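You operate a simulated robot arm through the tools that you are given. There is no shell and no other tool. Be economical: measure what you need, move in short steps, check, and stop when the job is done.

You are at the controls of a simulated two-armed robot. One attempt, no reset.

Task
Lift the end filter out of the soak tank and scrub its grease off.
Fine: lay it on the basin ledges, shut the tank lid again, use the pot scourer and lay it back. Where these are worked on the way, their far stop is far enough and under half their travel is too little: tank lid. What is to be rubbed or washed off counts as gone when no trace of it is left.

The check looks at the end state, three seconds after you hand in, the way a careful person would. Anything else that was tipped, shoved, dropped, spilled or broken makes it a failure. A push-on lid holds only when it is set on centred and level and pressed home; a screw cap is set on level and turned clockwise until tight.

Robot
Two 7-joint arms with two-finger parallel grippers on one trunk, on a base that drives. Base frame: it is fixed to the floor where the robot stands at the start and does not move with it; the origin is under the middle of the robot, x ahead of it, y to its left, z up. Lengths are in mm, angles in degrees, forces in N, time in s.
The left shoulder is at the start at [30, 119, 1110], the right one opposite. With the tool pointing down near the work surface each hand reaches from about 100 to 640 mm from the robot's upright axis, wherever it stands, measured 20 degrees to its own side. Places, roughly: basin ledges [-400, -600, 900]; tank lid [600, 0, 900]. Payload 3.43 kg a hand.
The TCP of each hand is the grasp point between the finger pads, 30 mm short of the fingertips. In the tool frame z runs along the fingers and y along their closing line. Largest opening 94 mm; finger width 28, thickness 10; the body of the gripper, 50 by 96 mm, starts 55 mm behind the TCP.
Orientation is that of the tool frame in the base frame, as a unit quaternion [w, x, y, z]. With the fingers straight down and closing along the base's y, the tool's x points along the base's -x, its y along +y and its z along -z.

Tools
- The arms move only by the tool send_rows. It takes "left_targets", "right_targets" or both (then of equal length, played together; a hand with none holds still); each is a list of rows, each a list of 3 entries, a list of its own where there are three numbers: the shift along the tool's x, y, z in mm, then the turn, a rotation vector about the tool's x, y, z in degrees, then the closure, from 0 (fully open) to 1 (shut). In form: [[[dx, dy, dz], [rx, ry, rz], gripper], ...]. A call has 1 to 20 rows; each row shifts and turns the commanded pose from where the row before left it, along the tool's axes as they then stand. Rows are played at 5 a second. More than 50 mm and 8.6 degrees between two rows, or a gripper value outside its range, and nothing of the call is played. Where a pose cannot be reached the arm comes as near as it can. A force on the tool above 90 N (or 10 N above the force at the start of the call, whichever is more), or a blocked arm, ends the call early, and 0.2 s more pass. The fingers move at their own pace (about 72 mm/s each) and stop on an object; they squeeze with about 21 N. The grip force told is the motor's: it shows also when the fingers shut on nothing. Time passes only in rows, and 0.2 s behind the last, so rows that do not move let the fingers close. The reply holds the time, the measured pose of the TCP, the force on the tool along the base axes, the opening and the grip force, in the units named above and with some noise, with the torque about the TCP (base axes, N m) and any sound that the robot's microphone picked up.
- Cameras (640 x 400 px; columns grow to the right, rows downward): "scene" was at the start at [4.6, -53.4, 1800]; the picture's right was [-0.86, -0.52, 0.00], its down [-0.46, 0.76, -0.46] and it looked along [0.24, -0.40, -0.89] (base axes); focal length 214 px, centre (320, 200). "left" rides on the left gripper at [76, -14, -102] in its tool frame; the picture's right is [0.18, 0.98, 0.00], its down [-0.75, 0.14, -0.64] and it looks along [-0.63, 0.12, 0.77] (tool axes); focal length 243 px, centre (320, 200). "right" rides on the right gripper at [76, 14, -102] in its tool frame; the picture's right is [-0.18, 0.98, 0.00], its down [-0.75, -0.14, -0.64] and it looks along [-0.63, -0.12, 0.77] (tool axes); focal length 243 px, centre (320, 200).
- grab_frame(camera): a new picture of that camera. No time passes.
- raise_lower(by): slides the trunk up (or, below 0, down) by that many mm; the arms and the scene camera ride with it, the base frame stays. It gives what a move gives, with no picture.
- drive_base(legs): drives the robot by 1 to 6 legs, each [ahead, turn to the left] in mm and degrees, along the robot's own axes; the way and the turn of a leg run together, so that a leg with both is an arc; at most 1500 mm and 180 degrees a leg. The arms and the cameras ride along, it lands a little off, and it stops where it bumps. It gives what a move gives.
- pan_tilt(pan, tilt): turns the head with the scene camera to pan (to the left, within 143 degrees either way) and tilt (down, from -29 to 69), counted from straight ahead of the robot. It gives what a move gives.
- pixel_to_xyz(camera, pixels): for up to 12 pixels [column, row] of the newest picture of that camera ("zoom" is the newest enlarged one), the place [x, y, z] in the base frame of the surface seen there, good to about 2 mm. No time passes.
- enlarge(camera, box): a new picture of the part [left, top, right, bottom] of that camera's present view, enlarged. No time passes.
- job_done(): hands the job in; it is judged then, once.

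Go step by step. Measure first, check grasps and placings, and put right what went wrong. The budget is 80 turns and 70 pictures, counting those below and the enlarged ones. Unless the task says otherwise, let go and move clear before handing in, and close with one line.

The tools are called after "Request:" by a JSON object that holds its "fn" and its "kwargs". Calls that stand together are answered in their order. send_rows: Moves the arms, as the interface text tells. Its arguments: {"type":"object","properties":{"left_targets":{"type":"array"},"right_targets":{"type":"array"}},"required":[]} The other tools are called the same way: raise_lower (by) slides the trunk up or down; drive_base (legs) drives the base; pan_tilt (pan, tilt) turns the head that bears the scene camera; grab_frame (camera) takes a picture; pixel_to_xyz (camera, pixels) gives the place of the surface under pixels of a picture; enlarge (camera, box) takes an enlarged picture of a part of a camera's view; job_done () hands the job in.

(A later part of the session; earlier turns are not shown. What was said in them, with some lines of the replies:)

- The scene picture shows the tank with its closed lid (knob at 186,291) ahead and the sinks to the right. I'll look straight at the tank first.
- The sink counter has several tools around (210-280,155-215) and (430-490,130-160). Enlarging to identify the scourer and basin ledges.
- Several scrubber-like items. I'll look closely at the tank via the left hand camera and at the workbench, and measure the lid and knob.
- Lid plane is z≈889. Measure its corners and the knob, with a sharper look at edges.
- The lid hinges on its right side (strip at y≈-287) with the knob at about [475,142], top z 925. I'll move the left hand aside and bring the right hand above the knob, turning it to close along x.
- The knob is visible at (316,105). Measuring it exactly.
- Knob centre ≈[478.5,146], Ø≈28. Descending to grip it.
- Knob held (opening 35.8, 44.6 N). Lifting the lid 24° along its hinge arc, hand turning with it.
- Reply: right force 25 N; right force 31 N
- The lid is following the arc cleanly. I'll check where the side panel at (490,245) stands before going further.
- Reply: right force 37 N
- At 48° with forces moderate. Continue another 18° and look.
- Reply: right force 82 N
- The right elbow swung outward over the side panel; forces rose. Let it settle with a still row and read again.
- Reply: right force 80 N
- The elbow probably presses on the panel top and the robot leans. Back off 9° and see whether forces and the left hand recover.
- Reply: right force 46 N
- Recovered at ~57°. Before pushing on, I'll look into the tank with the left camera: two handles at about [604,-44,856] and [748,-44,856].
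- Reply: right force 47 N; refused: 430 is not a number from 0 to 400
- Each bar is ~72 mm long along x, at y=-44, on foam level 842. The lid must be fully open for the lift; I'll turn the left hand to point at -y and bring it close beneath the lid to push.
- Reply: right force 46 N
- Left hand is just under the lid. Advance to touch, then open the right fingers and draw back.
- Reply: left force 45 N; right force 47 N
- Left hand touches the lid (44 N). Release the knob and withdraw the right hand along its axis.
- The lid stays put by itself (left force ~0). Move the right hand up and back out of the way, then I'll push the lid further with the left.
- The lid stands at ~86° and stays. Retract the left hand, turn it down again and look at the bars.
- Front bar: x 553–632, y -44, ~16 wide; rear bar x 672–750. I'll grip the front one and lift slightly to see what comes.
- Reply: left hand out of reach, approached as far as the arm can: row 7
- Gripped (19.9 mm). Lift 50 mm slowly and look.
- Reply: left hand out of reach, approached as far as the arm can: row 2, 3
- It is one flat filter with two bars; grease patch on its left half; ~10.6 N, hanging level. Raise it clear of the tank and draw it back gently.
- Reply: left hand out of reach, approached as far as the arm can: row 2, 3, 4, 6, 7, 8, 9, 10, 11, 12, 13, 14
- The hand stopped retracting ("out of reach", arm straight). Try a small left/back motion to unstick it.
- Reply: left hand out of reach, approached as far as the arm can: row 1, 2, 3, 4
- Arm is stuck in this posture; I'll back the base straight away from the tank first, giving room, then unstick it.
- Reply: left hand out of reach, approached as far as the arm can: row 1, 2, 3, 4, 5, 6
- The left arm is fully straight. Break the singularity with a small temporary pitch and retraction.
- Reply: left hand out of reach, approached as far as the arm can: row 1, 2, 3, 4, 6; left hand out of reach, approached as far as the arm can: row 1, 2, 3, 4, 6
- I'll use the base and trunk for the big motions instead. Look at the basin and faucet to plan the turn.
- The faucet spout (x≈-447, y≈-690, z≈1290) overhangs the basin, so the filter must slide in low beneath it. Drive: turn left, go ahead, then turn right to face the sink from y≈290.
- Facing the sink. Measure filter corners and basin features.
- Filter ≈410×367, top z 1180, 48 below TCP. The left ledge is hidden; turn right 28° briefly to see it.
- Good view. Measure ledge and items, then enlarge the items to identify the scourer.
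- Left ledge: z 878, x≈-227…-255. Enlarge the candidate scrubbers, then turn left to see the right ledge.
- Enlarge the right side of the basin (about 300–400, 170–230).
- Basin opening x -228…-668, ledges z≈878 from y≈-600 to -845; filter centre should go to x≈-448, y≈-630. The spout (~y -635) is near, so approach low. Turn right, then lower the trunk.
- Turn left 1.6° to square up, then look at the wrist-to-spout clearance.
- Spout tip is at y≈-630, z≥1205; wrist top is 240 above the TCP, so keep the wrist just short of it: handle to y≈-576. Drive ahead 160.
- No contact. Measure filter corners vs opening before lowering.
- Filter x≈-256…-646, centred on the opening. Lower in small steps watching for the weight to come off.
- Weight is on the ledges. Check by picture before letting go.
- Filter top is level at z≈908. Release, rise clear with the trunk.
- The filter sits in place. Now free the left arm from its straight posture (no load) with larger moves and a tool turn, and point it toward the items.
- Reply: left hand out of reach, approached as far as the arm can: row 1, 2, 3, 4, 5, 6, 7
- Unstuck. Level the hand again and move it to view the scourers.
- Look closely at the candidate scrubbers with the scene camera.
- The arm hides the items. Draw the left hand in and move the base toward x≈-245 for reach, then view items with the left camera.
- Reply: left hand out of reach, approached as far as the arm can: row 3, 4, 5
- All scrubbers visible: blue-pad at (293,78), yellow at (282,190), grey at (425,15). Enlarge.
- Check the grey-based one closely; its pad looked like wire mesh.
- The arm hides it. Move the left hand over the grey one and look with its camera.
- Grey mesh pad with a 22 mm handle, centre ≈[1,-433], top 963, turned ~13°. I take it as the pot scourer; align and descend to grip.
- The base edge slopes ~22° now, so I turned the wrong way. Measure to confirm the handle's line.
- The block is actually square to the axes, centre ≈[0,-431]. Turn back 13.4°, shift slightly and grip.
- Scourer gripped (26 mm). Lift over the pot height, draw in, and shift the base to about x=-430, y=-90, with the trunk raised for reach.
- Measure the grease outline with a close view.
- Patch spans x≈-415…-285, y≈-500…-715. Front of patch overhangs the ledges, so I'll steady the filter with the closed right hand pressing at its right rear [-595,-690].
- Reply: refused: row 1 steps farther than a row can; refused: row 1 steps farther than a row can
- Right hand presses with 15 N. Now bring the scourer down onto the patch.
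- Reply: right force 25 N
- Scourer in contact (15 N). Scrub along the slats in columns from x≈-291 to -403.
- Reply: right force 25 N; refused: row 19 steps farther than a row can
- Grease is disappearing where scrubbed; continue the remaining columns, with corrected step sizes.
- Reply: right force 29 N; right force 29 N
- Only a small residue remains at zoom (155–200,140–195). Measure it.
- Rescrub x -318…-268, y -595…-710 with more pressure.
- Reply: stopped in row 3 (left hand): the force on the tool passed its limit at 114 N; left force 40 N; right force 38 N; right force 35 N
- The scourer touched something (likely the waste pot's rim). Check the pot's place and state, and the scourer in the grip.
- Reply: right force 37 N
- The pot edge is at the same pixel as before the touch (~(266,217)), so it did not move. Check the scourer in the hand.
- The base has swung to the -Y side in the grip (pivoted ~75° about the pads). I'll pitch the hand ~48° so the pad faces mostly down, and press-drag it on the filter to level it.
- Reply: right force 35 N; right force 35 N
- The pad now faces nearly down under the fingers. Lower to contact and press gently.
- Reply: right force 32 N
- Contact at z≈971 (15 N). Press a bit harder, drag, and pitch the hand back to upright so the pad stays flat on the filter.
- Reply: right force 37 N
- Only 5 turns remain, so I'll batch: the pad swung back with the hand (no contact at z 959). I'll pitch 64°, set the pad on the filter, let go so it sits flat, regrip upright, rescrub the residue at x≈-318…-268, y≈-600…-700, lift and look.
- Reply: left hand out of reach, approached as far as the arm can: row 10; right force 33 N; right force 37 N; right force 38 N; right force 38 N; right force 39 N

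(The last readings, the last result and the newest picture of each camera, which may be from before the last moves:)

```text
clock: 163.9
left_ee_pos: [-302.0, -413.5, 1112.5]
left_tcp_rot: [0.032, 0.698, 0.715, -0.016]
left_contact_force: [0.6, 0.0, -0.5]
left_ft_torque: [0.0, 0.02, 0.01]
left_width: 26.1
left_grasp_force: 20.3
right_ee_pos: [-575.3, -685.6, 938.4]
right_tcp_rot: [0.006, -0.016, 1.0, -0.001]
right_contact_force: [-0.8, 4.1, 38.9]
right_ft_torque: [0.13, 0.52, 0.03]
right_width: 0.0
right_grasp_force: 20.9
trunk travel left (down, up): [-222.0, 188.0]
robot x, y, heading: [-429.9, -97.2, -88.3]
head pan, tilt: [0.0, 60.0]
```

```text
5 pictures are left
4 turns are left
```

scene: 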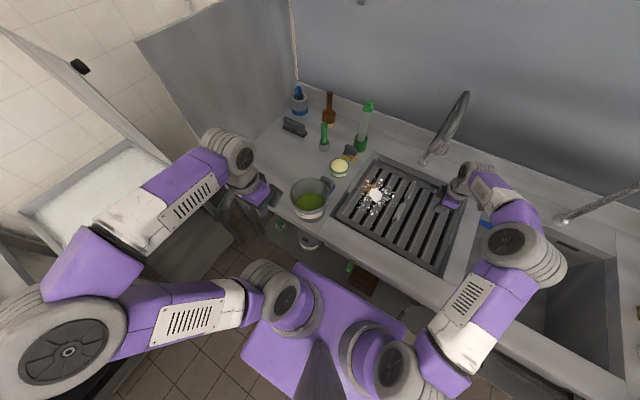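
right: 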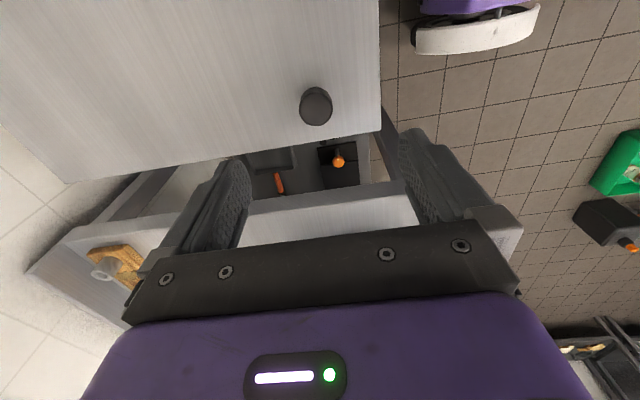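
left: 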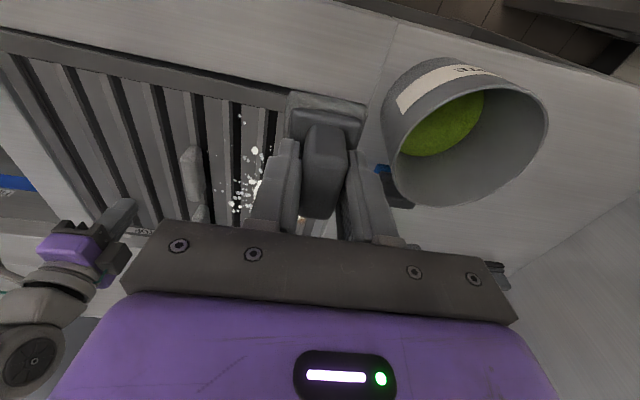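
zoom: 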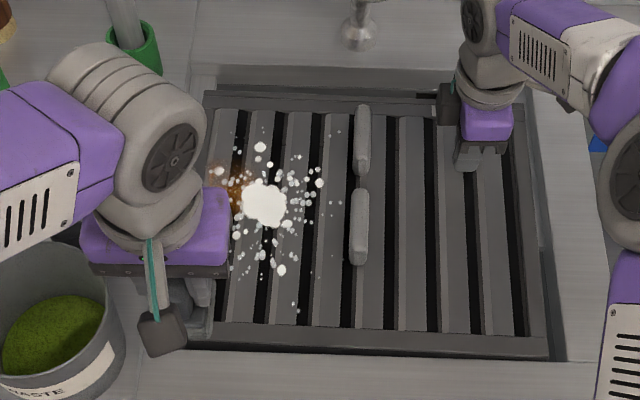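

The regrip worked (pad square under the fingers), but a 4° pitch made the hand rise off while stroking (z 970–976). Repeat the strokes with height compensation and pressure.

Request:
{"fn": "send_rows", "kwargs": {"left_targets": [[[-38, -0.5, 20], [0, 0, 0], 1], [[-38, -0.5, 20], [0, 0, 0], 1], [[-38, -0.5, 20], [0, 0, 0], 1], [[-30, 0, 35], [0, 0, 0], 1], [[-30, 0, 35], [0, 0, 0], 1], [[0, 0, 26], [0, 0, 0], 1], [[0, 0, 4], [0, 0, 0], 1], [[0, 0, 4], [0, 0, 0], 1], [[-35, -2, 2.6], [0, 0, 0], 1], [[-35, -2, 2.6], [0, 0, 0], 1], [[-35, -2, 2.6], [0, 0, 0], 1], [[35, 2, -2.6], [0, 0, 0], 1], [[35, 2, -2.6], [0, 0, 0], 1], [[35, 2, -2.6], [0, 0, 0], 1], [[0, 14, 0], [0, 0, 0], 1], [[-35, -2, 2.6], [0, 0, 0], 1], [[-35, -2, 2.6], [0, 0, 0], 1], [[-35, -2, 2.6], [0, 0, 0], 1], [[0, -28, 0], [0, 0, 0], 1]]}}

Request:
{"fn": "send_rows", "kwargs": {"left_targets": [[[35, 2, -2.6], [0, 0, 0], 1], [[35, 2, -2.6], [0, 0, 0], 1], [[35, 2, -2.6], [0, 0, 0], 1], [[0, 14, 0.5], [0, 0, 0], 1], [[-35, -2, 2.6], [0, 0, 0], 1], [[-35, -2, 2.6], [0, 0, 0], 1], [[-35, -2, 2.6], [0, 0, 0], 1], [[0, 10, 0], [0, 0, 0], 1], [[35, 2, -2.6], [0, 0, 0], 1], [[35, 2, -2.6], [0, 0, 0], 1], [[35, 2, -2.6], [0, 0, 0], 1], [[0, 10, 0], [0, 0, 0], 1], [[-35, -2, 2.6], [0, 0, 0], 1], [[-35, -2, 2.6], [0, 0, 0], 1], [[-35, -2, 2.6], [0, 0, 0], 1], [[0, -10, 0], [0, 0, 0], 1], [[35, 2, -2.6], [0, 0, 0], 1], [[35, 2, -2.6], [0, 0, 0], 1], [[35, 2, -2.6], [0, 0, 0], 1]]}}

Request:
{"fn": "send_rows", "kwargs": {"left_targets": [[[-35, -2, 2.6], [0, 0, 0], 1], [[-35, -2, 2.6], [0, 0, 0], 1], [[-35, -2, 2.6], [0, 0, 0], 1], [[0, -12, 0.5], [0, 0, 0], 1], [[35, 2, -2.6], [0, 0, 0], 1], [[35, 2, -2.6], [0, 0, 0], 1], [[35, 2, -2.6], [0, 0, 0], 1], [[0, -12, 0], [0, 0, 0], 1], [[-35, -2, 2.6], [0, 0, 0], 1], [[-35, -2, 2.6], [0, 0, 0], 1], [[-35, -2, 2.6], [0, 0, 0], 1], [[0, -10, 0], [0, 0, 0], 1], [[35, 2, -2.6], [0, 0, 0], 1], [[35, 2, -2.6], [0, 0, 0], 1], [[35, 2, -2.6], [0, 0, 0], 1]]}}

Request:
{"fn": "send_rows", "kwargs": {"left_targets": [[[0, 0, -40], [0, 0, 0], 1], [[20, 0, -40], [0, 0, 0], 1], [[30, 0, -38], [0, 0, 0], 1], [[30, 0, -38], [0, 0, 0], 1], [[40, 0, 0], [0, 0, 0], 1], [[40, 0, 0], [0, 0, 0], 1], [[40, 0, 0], [0, 0, 0], 1]]}}

Request:
{"fn": "enlarge", "kwargs": {"camera": "scene", "box": [240, 130, 400, 240]}}

```text
clock: 167.9
left_ee_pos: [-313.9, -707.0, 962.2]
left_tcp_rot: [0.036, 0.697, 0.716, -0.018]
left_contact_force: [8.8, -1.5, 24.6]
left_ft_torque: [0.4, 0.16, -0.13]
left_width: 26.2
left_grasp_force: 21.3
right_ee_pos: [-574.8, -685.0, 939.0]
right_tcp_rot: [0.008, -0.015, 1.0, -0.003]
right_contact_force: [-2.1, -7.7, 28.5]
right_ft_torque: [-0.21, 0.4, 0.23]
right_width: 0.0
right_grasp_force: 21.2
trunk travel left (down, up): [-222.0, 188.0]
robot x, y, heading: [-424.7, -94.8, -87.6]
head pan, tilt: [0.0, 60.0]
```

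```text
clock: 171.9
left_ee_pos: [-288.4, -599.5, 962.9]
left_tcp_rot: [0.036, 0.698, 0.715, -0.021]
left_contact_force: [0.0, -8.6, 27.1]
left_ft_torque: [0.29, 0.52, 0.16]
left_width: 25.9
left_grasp_force: 21.0
right_ee_pos: [-574.6, -685.0, 937.4]
right_tcp_rot: [0.008, -0.016, 1.0, -0.002]
right_contact_force: [0.8, 2.3, 35.1]
right_ft_torque: [0.11, 0.47, -0.07]
right_width: 0.1
right_grasp_force: 20.8
trunk travel left (down, up): [-222.0, 188.0]
robot x, y, heading: [-425.6, -97.3, -87.8]
head pan, tilt: [0.0, 60.0]
```

```text
clock: 175.1
left_ee_pos: [-323.5, -600.0, 963.6]
left_tcp_rot: [0.034, 0.697, 0.716, -0.02]
left_contact_force: [-0.4, -7.7, 23.8]
left_ft_torque: [0.2, 0.62, 0.24]
left_width: 26.0
left_grasp_force: 20.9
right_ee_pos: [-575.4, -684.0, 937.9]
right_tcp_rot: [0.008, -0.016, 1.0, -0.002]
right_contact_force: [-1.6, 5.4, 36.0]
right_ft_torque: [0.18, 0.53, -0.06]
right_width: 0.1
right_grasp_force: 21.2
trunk travel left (down, up): [-222.0, 188.0]
robot x, y, heading: [-431.2, -94.5, -88.2]
head pan, tilt: [0.0, 60.0]
```

```text
clock: 176.7
left_ee_pos: [-329.5, -385.8, 1100.5]
left_tcp_rot: [0.033, 0.698, 0.715, -0.018]
left_contact_force: [-0.4, 0.2, -1.3]
left_ft_torque: [-0.02, 0.0, -0.01]
left_width: 25.9
left_grasp_force: 21.2
right_ee_pos: [-574.9, -683.8, 938.6]
right_tcp_rot: [0.007, -0.017, 1.0, -0.001]
right_contact_force: [-3.3, 8.8, 38.9]
right_ft_torque: [0.27, 0.6, -0.14]
right_width: 0.0
right_grasp_force: 20.9
trunk travel left (down, up): [-222.0, 188.0]
robot x, y, heading: [-428.7, -100.9, -88.1]
head pan, tilt: [0.0, 60.0]
```

```text
3.64 times, centred on (320, 185) of scene
3 turns are left
```

zoom: 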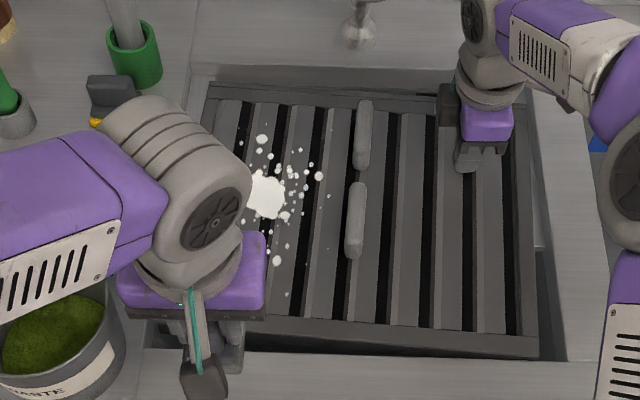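

The orange grease is gone in the visible area (zoom 215–330,120–260). With 3 turns left I batch: return the scourer to [-1,-431] on the counter, lift the right hand off the filter, check, and drive back to the tank.

Request:
{"fn": "send_rows", "kwargs": {"left_targets": [[[27, 0, -17], [0, 0, 0], 1], [[27, 0, -17], [0, 0, 0], 1], [[0, 47, 0], [0, 0, 0], 1], [[0, 47, 0], [0, 0, 0], 1], [[0, 47, 0], [0, 0, 0], 1], [[0, 47, 0], [0, 0, 0], 1], [[0, 47, 0], [0, 0, 0], 1], [[0, 47, 0], [0, 0, 0], 1], [[0, 47, 0], [0, 0, 0], 1], [[-39, -1, 2.8], [0, 0, 0], 1], [[-39, -1, 2.8], [0, 0, 0], 1], [[-39, -1, 2.8], [0, 0, 0], 1], [[3, 0, 40], [0, 0, 0], 1], [[3, 0, 40], [0, 0, 0], 1], [[3, 0, 40], [0, 0, 0], 1], [[3, 0, 40], [0, 0, 0], 1], [[0, 0, 5], [0, 0, 0], 1], [[0, 0, 4], [0, 0, 0], 1], [[0, 0, 0], [0, 0, 0], 1]]}}

Request:
{"fn": "send_rows", "kwargs": {"left_targets": [[[0, 0, 0], [0, 0, 0], 0.4], [[0, 0, 0], [0, 0, 0], 0.4], [[0, 0, 0], [0, 0, 0], 0.4], [[-3, 0, -40], [0, 0, 0], 0.4], [[-3, 0, -40], [0, 0, 0], 0.4], [[-3, 0, -40], [0, 0, 0], 0.4], [[-3, 0, -40], [0, 0, 0], 0.4], [[0, 0, -30], [0, 0, 0], 0.4], [[38, 0, 0], [0, 0, 0], 0.4], [[38, 0, 0], [0, 0, 0], 0.4], [[38, 0, 0], [0, 0, 0], 0.4], [[0, -45, 0], [0, 0, 0], 0.4], [[0, -45, 0], [0, 0, 0], 0.4], [[0, -45, 0], [0, 0, 0], 0.4], [[0, -45, 0], [0, 0, 0], 0.4], [[0, -45, 0], [0, 0, 0], 0.4]]}}

Request:
{"fn": "send_rows", "kwargs": {"right_targets": [[[0, 0, -10], [0, 0, 0], 1], [[0, 0, -40], [0, 0, 0], 1], [[0, 0, -40], [0, 0, 0], 1], [[0, 0, -40], [0, 0, 0], 1], [[0, 0, -40], [0, 0, 0], 1], [[0, 40, -15], [0, 0, 0], 1], [[0, 40, -15], [0, 0, 0], 1], [[0, 40, -10], [0, 0, 0], 1], [[0, 40, 0], [0, 0, 0], 1], [[0, 40, 0], [0, 0, 0], 1], [[0, 40, 0], [0, 0, 0], 1], [[0, 40, 0], [0, 0, 0], 1]]}}

Request:
{"fn": "pan_tilt", "kwargs": {"pan": 18, "tilt": 60}}

Request:
{"fn": "enlarge", "kwargs": {"camera": "scene", "box": [200, 110, 440, 260]}}

Request:
{"fn": "drive_base", "kwargs": {"legs": [[-250, 0]]}}

Request:
{"fn": "raise_lower", "kwargs": {"by": 153}}

Request:
{"fn": "drive_base", "kwargs": {"legs": [[0, 69], [462, 0], [0, 19]]}}

Request:
{"fn": "pan_tilt", "kwargs": {"pan": 0, "tilt": 50}}

Request:
{"fn": "grab_frame", "kwargs": {"camera": "scene"}}

Request:
{"fn": "pixel_to_xyz", "kwargs": {"camera": "scene", "pixels": [[345, 200], [350, 170], [352, 150], [355, 190], [360, 210], [365, 180], [370, 170], [380, 160], [385, 140], [370, 150]]}}

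```text
clock: 180.7
left_ee_pos: [-1.4, -440.9, 968.9]
left_tcp_rot: [0.033, 0.698, 0.716, -0.018]
left_contact_force: [1.1, 0.8, -0.3]
left_ft_torque: [0.0, -0.01, -0.03]
left_width: 26.0
left_grasp_force: 20.8
right_ee_pos: [-575.9, -685.1, 938.4]
right_tcp_rot: [0.008, -0.017, 1.0, -0.002]
right_contact_force: [-3.8, 7.2, 36.8]
right_ft_torque: [0.25, 0.58, -0.1]
right_width: 0.0
right_grasp_force: 21.0
trunk travel left (down, up): [-222.0, 188.0]
robot x, y, heading: [-429.2, -91.0, -87.9]
head pan, tilt: [0.0, 60.0]
```

```text
clock: 184.1
left_ee_pos: [-233.4, -330.1, 1144.4]
left_tcp_rot: [0.033, 0.697, 0.716, -0.017]
left_contact_force: [-0.4, -0.1, 0.7]
left_ft_torque: [0.0, -0.01, 0.0]
left_width: 56.3
left_grasp_force: 0.0
right_ee_pos: [-574.5, -684.6, 938.5]
right_tcp_rot: [0.008, -0.017, 1.0, -0.002]
right_contact_force: [-2.4, 7.1, 37.6]
right_ft_torque: [0.24, 0.57, -0.14]
right_width: 0.1
right_grasp_force: 20.7
trunk travel left (down, up): [-222.0, 188.0]
robot x, y, heading: [-426.3, -96.7, -88.0]
head pan, tilt: [0.0, 60.0]
```

```text
clock: 186.7
left_ee_pos: [-233.4, -331.4, 1144.9]
left_tcp_rot: [0.032, 0.698, 0.715, -0.016]
left_contact_force: [0.1, 1.1, 0.5]
left_ft_torque: [-0.03, 0.01, -0.02]
left_width: 56.8
left_grasp_force: 0.1
right_ee_pos: [-585.4, -405.3, 1145.2]
right_tcp_rot: [0.008, -0.018, 1.0, 0.0]
right_contact_force: [-0.6, 0.8, -0.3]
right_ft_torque: [-0.02, 0.02, 0.01]
right_width: 0.0
right_grasp_force: 20.9
trunk travel left (down, up): [-222.0, 188.0]
robot x, y, heading: [-427.1, -95.6, -87.8]
head pan, tilt: [0.0, 60.0]
```

```text
clock: 187.5
left_ee_pos: [-231.1, -332.1, 1144.7]
left_tcp_rot: [0.033, 0.698, 0.716, -0.015]
left_contact_force: [-0.2, -0.2, 0.6]
left_ft_torque: [0.01, 0.01, 0.02]
left_width: 56.5
left_grasp_force: 0.1
right_ee_pos: [-586.0, -408.5, 1146.1]
right_tcp_rot: [0.007, -0.017, 1.0, 0.001]
right_contact_force: [-0.2, 0.0, -0.4]
right_ft_torque: [0.0, 0.01, 0.01]
right_width: 0.1
right_grasp_force: 21.1
trunk travel left (down, up): [-222.0, 188.0]
robot x, y, heading: [-424.2, -96.1, -87.8]
head pan, tilt: [18.0, 60.0]
```

```text
2.67 times, centred on (320, 185) of scene
```

zoom: 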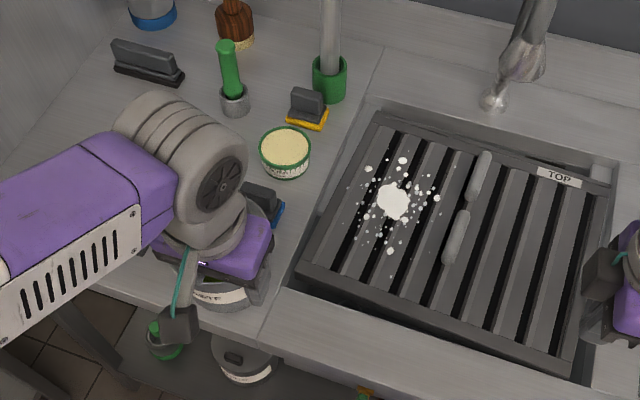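

```text
clock: 189.3
left_ee_pos: [-240.5, -87.4, 1142.6]
left_tcp_rot: [0.032, 0.699, 0.715, -0.016]
left_contact_force: [0.3, -0.5, 0.0]
left_ft_torque: [0.0, -0.01, 0.0]
left_width: 56.3
left_grasp_force: 0.1
right_ee_pos: [-596.3, -160.1, 1146.6]
right_tcp_rot: [0.008, -0.015, 1.0, 0.002]
right_contact_force: [-0.1, 0.2, 0.7]
right_ft_torque: [-0.01, 0.01, 0.0]
right_width: 0.0
right_grasp_force: 21.0
trunk travel left (down, up): [-222.0, 188.0]
robot x, y, heading: [-435.9, 150.2, -88.2]
head pan, tilt: [18.0, 60.0]
```

```text
clock: 191.1
left_ee_pos: [-242.3, -86.5, 1297.5]
left_tcp_rot: [0.032, 0.699, 0.714, -0.015]
left_contact_force: [-0.1, 0.4, 0.0]
left_ft_torque: [0.03, -0.01, 0.0]
left_width: 56.4
left_grasp_force: 0.0
right_ee_pos: [-595.3, -160.9, 1298.7]
right_tcp_rot: [0.009, -0.015, 1.0, 0.002]
right_contact_force: [-0.3, -0.2, -0.7]
right_ft_torque: [-0.02, 0.0, 0.03]
right_width: 0.1
right_grasp_force: 21.5
trunk travel left (down, up): [-375.0, 35.0]
robot x, y, heading: [-434.9, 146.4, -87.9]
head pan, tilt: [18.0, 60.0]
```

```text
clock: 197.9
left_ee_pos: [240.3, 204.3, 1297.0]
left_tcp_rot: [0.034, -0.008, 0.999, 0.012]
left_contact_force: [-0.3, 1.8, 1.5]
left_ft_torque: [-0.01, -0.01, -0.03]
left_width: 56.3
left_grasp_force: 0.1
right_ee_pos: [310.1, -149.4, 1298.7]
right_tcp_rot: [-0.004, 0.716, -0.698, -0.007]
right_contact_force: [-0.8, 0.5, 0.0]
right_ft_torque: [0.0, -0.02, -0.02]
right_width: 0.0
right_grasp_force: 21.2
trunk travel left (down, up): [-375.0, 35.0]
robot x, y, heading: [3.7, 12.3, 1.5]
head pan, tilt: [18.0, 60.0]
```

```text
clock: 198.8
left_ee_pos: [239.6, 205.6, 1297.1]
left_tcp_rot: [0.034, -0.007, 0.999, 0.012]
left_contact_force: [0.1, -0.2, -0.2]
left_ft_torque: [-0.01, 0.0, 0.04]
left_width: 56.3
left_grasp_force: 0.0
right_ee_pos: [310.9, -149.9, 1298.3]
right_tcp_rot: [-0.004, 0.715, -0.699, -0.007]
right_contact_force: [0.6, -0.8, 0.7]
right_ft_torque: [0.0, -0.01, -0.02]
right_width: 0.0
right_grasp_force: 21.2
trunk travel left (down, up): [-375.0, 35.0]
robot x, y, heading: [-2.1, 11.0, 1.6]
head pan, tilt: [0.0, 50.0]
```

```text
2 pictures are left
```

scene: 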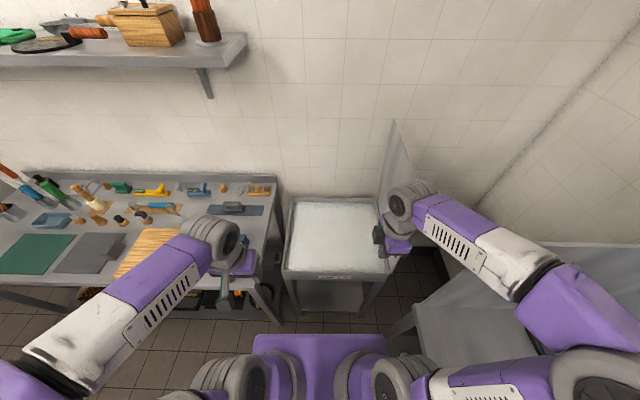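

```text
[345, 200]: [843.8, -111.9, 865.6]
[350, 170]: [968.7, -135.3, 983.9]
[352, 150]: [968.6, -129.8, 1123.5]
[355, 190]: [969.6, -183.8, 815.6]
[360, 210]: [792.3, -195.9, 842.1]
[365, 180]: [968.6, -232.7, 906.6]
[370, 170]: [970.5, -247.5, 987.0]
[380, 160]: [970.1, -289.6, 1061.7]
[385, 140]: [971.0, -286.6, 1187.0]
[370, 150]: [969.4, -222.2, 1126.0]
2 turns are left
```

The filter is clean (no orange left) and the scourer is set down; now at the tank with the lid still upright. Reach over the lid with the closed right hand and push it shut along its hinge arc.

Request:
{"fn": "raise_lower", "kwargs": {"by": 33}}

Request:
{"fn": "send_rows", "kwargs": {"left_targets": [[[0, 25, 0], [0, 0, 0], 0.4], [[0, 25, 0], [0, 0, 0], 0.4], [[0, 25, 0], [0, 0, 0], 0.4], [[0, 25, 0], [0, 0, 0], 0.4], [[0, 0, 0], [0, 0, 0], 0.4], [[0, 0, 0], [0, 0, 0], 0.4], [[0, 0, 0], [0, 0, 0], 0.4], [[0, 0, 0], [0, 0, 0], 0.4], [[0, 0, 0], [0, 0, 0], 0.4], [[0, 0, 0], [0, 0, 0], 0.4], [[0, 0, 0], [0, 0, 0], 0.4]], "right_targets": [[[5.5, -22, -25], [0, 0, 0], 1], [[5.5, -22, -25], [0, 0, 0], 1], [[5.5, -22, -25], [0, 0, 0], 1], [[5.5, -22, -25], [0, 0, 0], 1], [[38.9, -8.4, 0], [0, 0, 0], 1], [[38.9, -8.4, 0], [0, 0, 0], 1], [[38.9, -8.4, 0], [0, 0, 0], 1], [[38.9, -8.4, 0], [0, 0, 0], 1], [[0, 0, 35], [0, 0, 0], 1], [[0, 0, 35], [0, 0, 0], 1], [[0, 0, 36], [0, 0, 0], 1]]}}

Request:
{"fn": "send_rows", "kwargs": {"right_targets": [[[-48.6, -1, 0.7], [0, 0, 0], 1], [[-39.2, -1, 4.2], [0, 0, 0], 1], [[-38.4, -1, 8.1], [0, 0, 0], 1], [[-34.2, -1, 10.3], [0, 0, 0], 1], [[-33.3, -1, 13.4], [0, 0, 0], 1], [[-31.8, -1, 16.2], [0, 0, 0], 1], [[-30.4, -1, 18.9], [0, 0, 0], 1], [[-28.5, -1, 21.5], [0, 0, 0], 1], [[-26.7, -1, 24], [0, 0, 0], 1], [[-24.4, -1, 26.1], [0, 0, 0], 1], [[-22.1, 0, 28.1], [0, 0, 0], 1], [[-19.5, 0, 30], [0, 0, 0], 1], [[-16.8, 0, 31.6], [0, 0, 0], 1], [[-14, 0, 32.9], [0, 0, 0], 1], [[-11.1, 0, 34], [0, 0, 0], 1], [[-8.1, 0, 34.9], [0, 0, 0], 1], [[-5, 0, 35.4], [0, 0, 0], 1], [[-1.9, 0, 35.7], [0, 0, 0], 1], [[0, 0, 8], [0, 0, 0], 1], [[0, 0, 0], [0, 0, 0], 1]]}}

Request:
{"fn": "grab_frame", "kwargs": {"camera": "scene"}}

Request:
{"fn": "pixel_to_xyz", "kwargs": {"camera": "scene", "pixels": [[300, 220], [320, 215], [340, 220], [360, 225], [300, 250], [330, 255], [350, 260], [375, 225], [395, 160], [385, 190]]}}

```text
clock: 199.5
left_ee_pos: [239.7, 204.9, 1329.9]
left_tcp_rot: [0.034, -0.007, 0.999, 0.012]
left_contact_force: [-0.8, -0.8, 0.5]
left_ft_torque: [0.01, 0.01, 0.03]
left_width: 56.5
left_grasp_force: 0.0
right_ee_pos: [311.5, -150.7, 1331.3]
right_tcp_rot: [-0.005, 0.716, -0.698, -0.007]
right_contact_force: [0.0, 0.0, 0.5]
right_ft_torque: [-0.02, 0.0, 0.03]
right_width: 0.2
right_grasp_force: 21.2
trunk travel left (down, up): [-408.0, 2.0]
robot x, y, heading: [2.6, 14.0, 1.4]
head pan, tilt: [0.0, 50.0]
```

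```text
clock: 201.9
left_ee_pos: [239.5, 304.5, 1333.0]
left_tcp_rot: [0.034, -0.007, 0.999, 0.011]
left_contact_force: [0.2, -0.4, 0.5]
left_ft_torque: [-0.02, -0.03, 0.0]
left_width: 56.3
left_grasp_force: 0.1
right_ee_pos: [436.0, -326.1, 1321.3]
right_tcp_rot: [-0.004, 0.716, -0.698, -0.007]
right_contact_force: [-0.3, -0.8, 0.5]
right_ft_torque: [-0.01, -0.02, 0.0]
right_width: 0.3
right_grasp_force: 20.8
trunk travel left (down, up): [-408.0, 2.0]
robot x, y, heading: [1.5, 13.5, 1.5]
head pan, tilt: [0.0, 50.0]
```

```text
clock: 206.1
left_ee_pos: [237.1, 304.7, 1333.4]
left_tcp_rot: [0.034, -0.007, 0.999, 0.011]
left_contact_force: [0.2, -0.7, 0.1]
left_ft_torque: [-0.04, 0.01, 0.0]
left_width: 56.5
left_grasp_force: 0.1
right_ee_pos: [438.3, 115.8, 919.0]
right_tcp_rot: [-0.006, 0.716, -0.698, -0.007]
right_contact_force: [-0.8, -2.2, 22.4]
right_ft_torque: [-0.37, 0.02, 0.2]
right_width: 0.0
right_grasp_force: 21.3
trunk travel left (down, up): [-408.0, 2.0]
robot x, y, heading: [-1.4, 9.7, 1.7]
head pan, tilt: [0.0, 50.0]
```

```text
1 pictures are left
```

scene: 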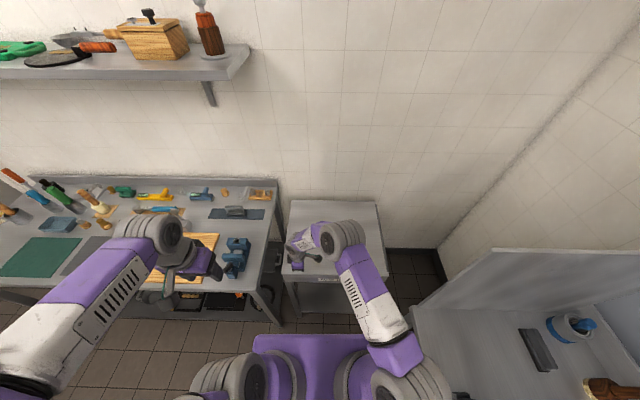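

```text
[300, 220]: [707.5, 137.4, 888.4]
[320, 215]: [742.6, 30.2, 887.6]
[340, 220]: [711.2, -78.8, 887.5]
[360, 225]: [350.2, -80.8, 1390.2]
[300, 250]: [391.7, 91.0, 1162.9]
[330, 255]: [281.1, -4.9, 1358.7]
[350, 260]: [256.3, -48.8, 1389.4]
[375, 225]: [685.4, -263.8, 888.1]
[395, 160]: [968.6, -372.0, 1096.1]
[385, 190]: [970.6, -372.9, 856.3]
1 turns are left
```

The lid lies flat and shut (z≈888 at every measured point, the same as at the start). I'll lift the right hand clear and hand in.

Request:
{"fn": "send_rows", "kwargs": {"right_targets": [[[0, 0, -20], [0, 0, 0], 1], [[0, 0, -40], [0, 0, 0], 1], [[0, 0, -40], [0, 0, 0], 1], [[0, 0, -40], [0, 0, 0], 1], [[0, 0, -40], [0, 0, 0], 1], [[0, 0, 0], [0, 0, 0], 1]]}}

Request:
{"fn": "job_done", "kwargs": {}}

```text
clock: 207.5
left_ee_pos: [239.8, 304.5, 1332.3]
left_tcp_rot: [0.033, -0.007, 0.999, 0.013]
left_contact_force: [-0.4, 0.2, 0.2]
left_ft_torque: [-0.02, 0.01, 0.01]
left_width: 56.3
left_grasp_force: 0.1
right_ee_pos: [435.3, 114.7, 1096.7]
right_tcp_rot: [-0.003, 0.716, -0.698, -0.007]
right_contact_force: [-0.1, 0.5, 0.5]
right_ft_torque: [-0.02, -0.01, 0.01]
right_width: 0.0
right_grasp_force: 21.5
trunk travel left (down, up): [-408.0, 2.0]
robot x, y, heading: [-0.5, 12.1, 1.4]
head pan, tilt: [0.0, 50.0]
```

```text
The job is handed in.
```

I've handed the job in: the filter is on the basin ledges, turned a few degrees by the scrubbing, with no grease visible (white suds remain), and the tank lid is shut. Three things are unconfirmed: I judged which tool was the pot scourer by its grey mesh pad, I let it go about 8 mm above the counter near its old place without a final picture, and it hit what was probably the waste pot's rim once, though the pot looked unmoved afterwards.
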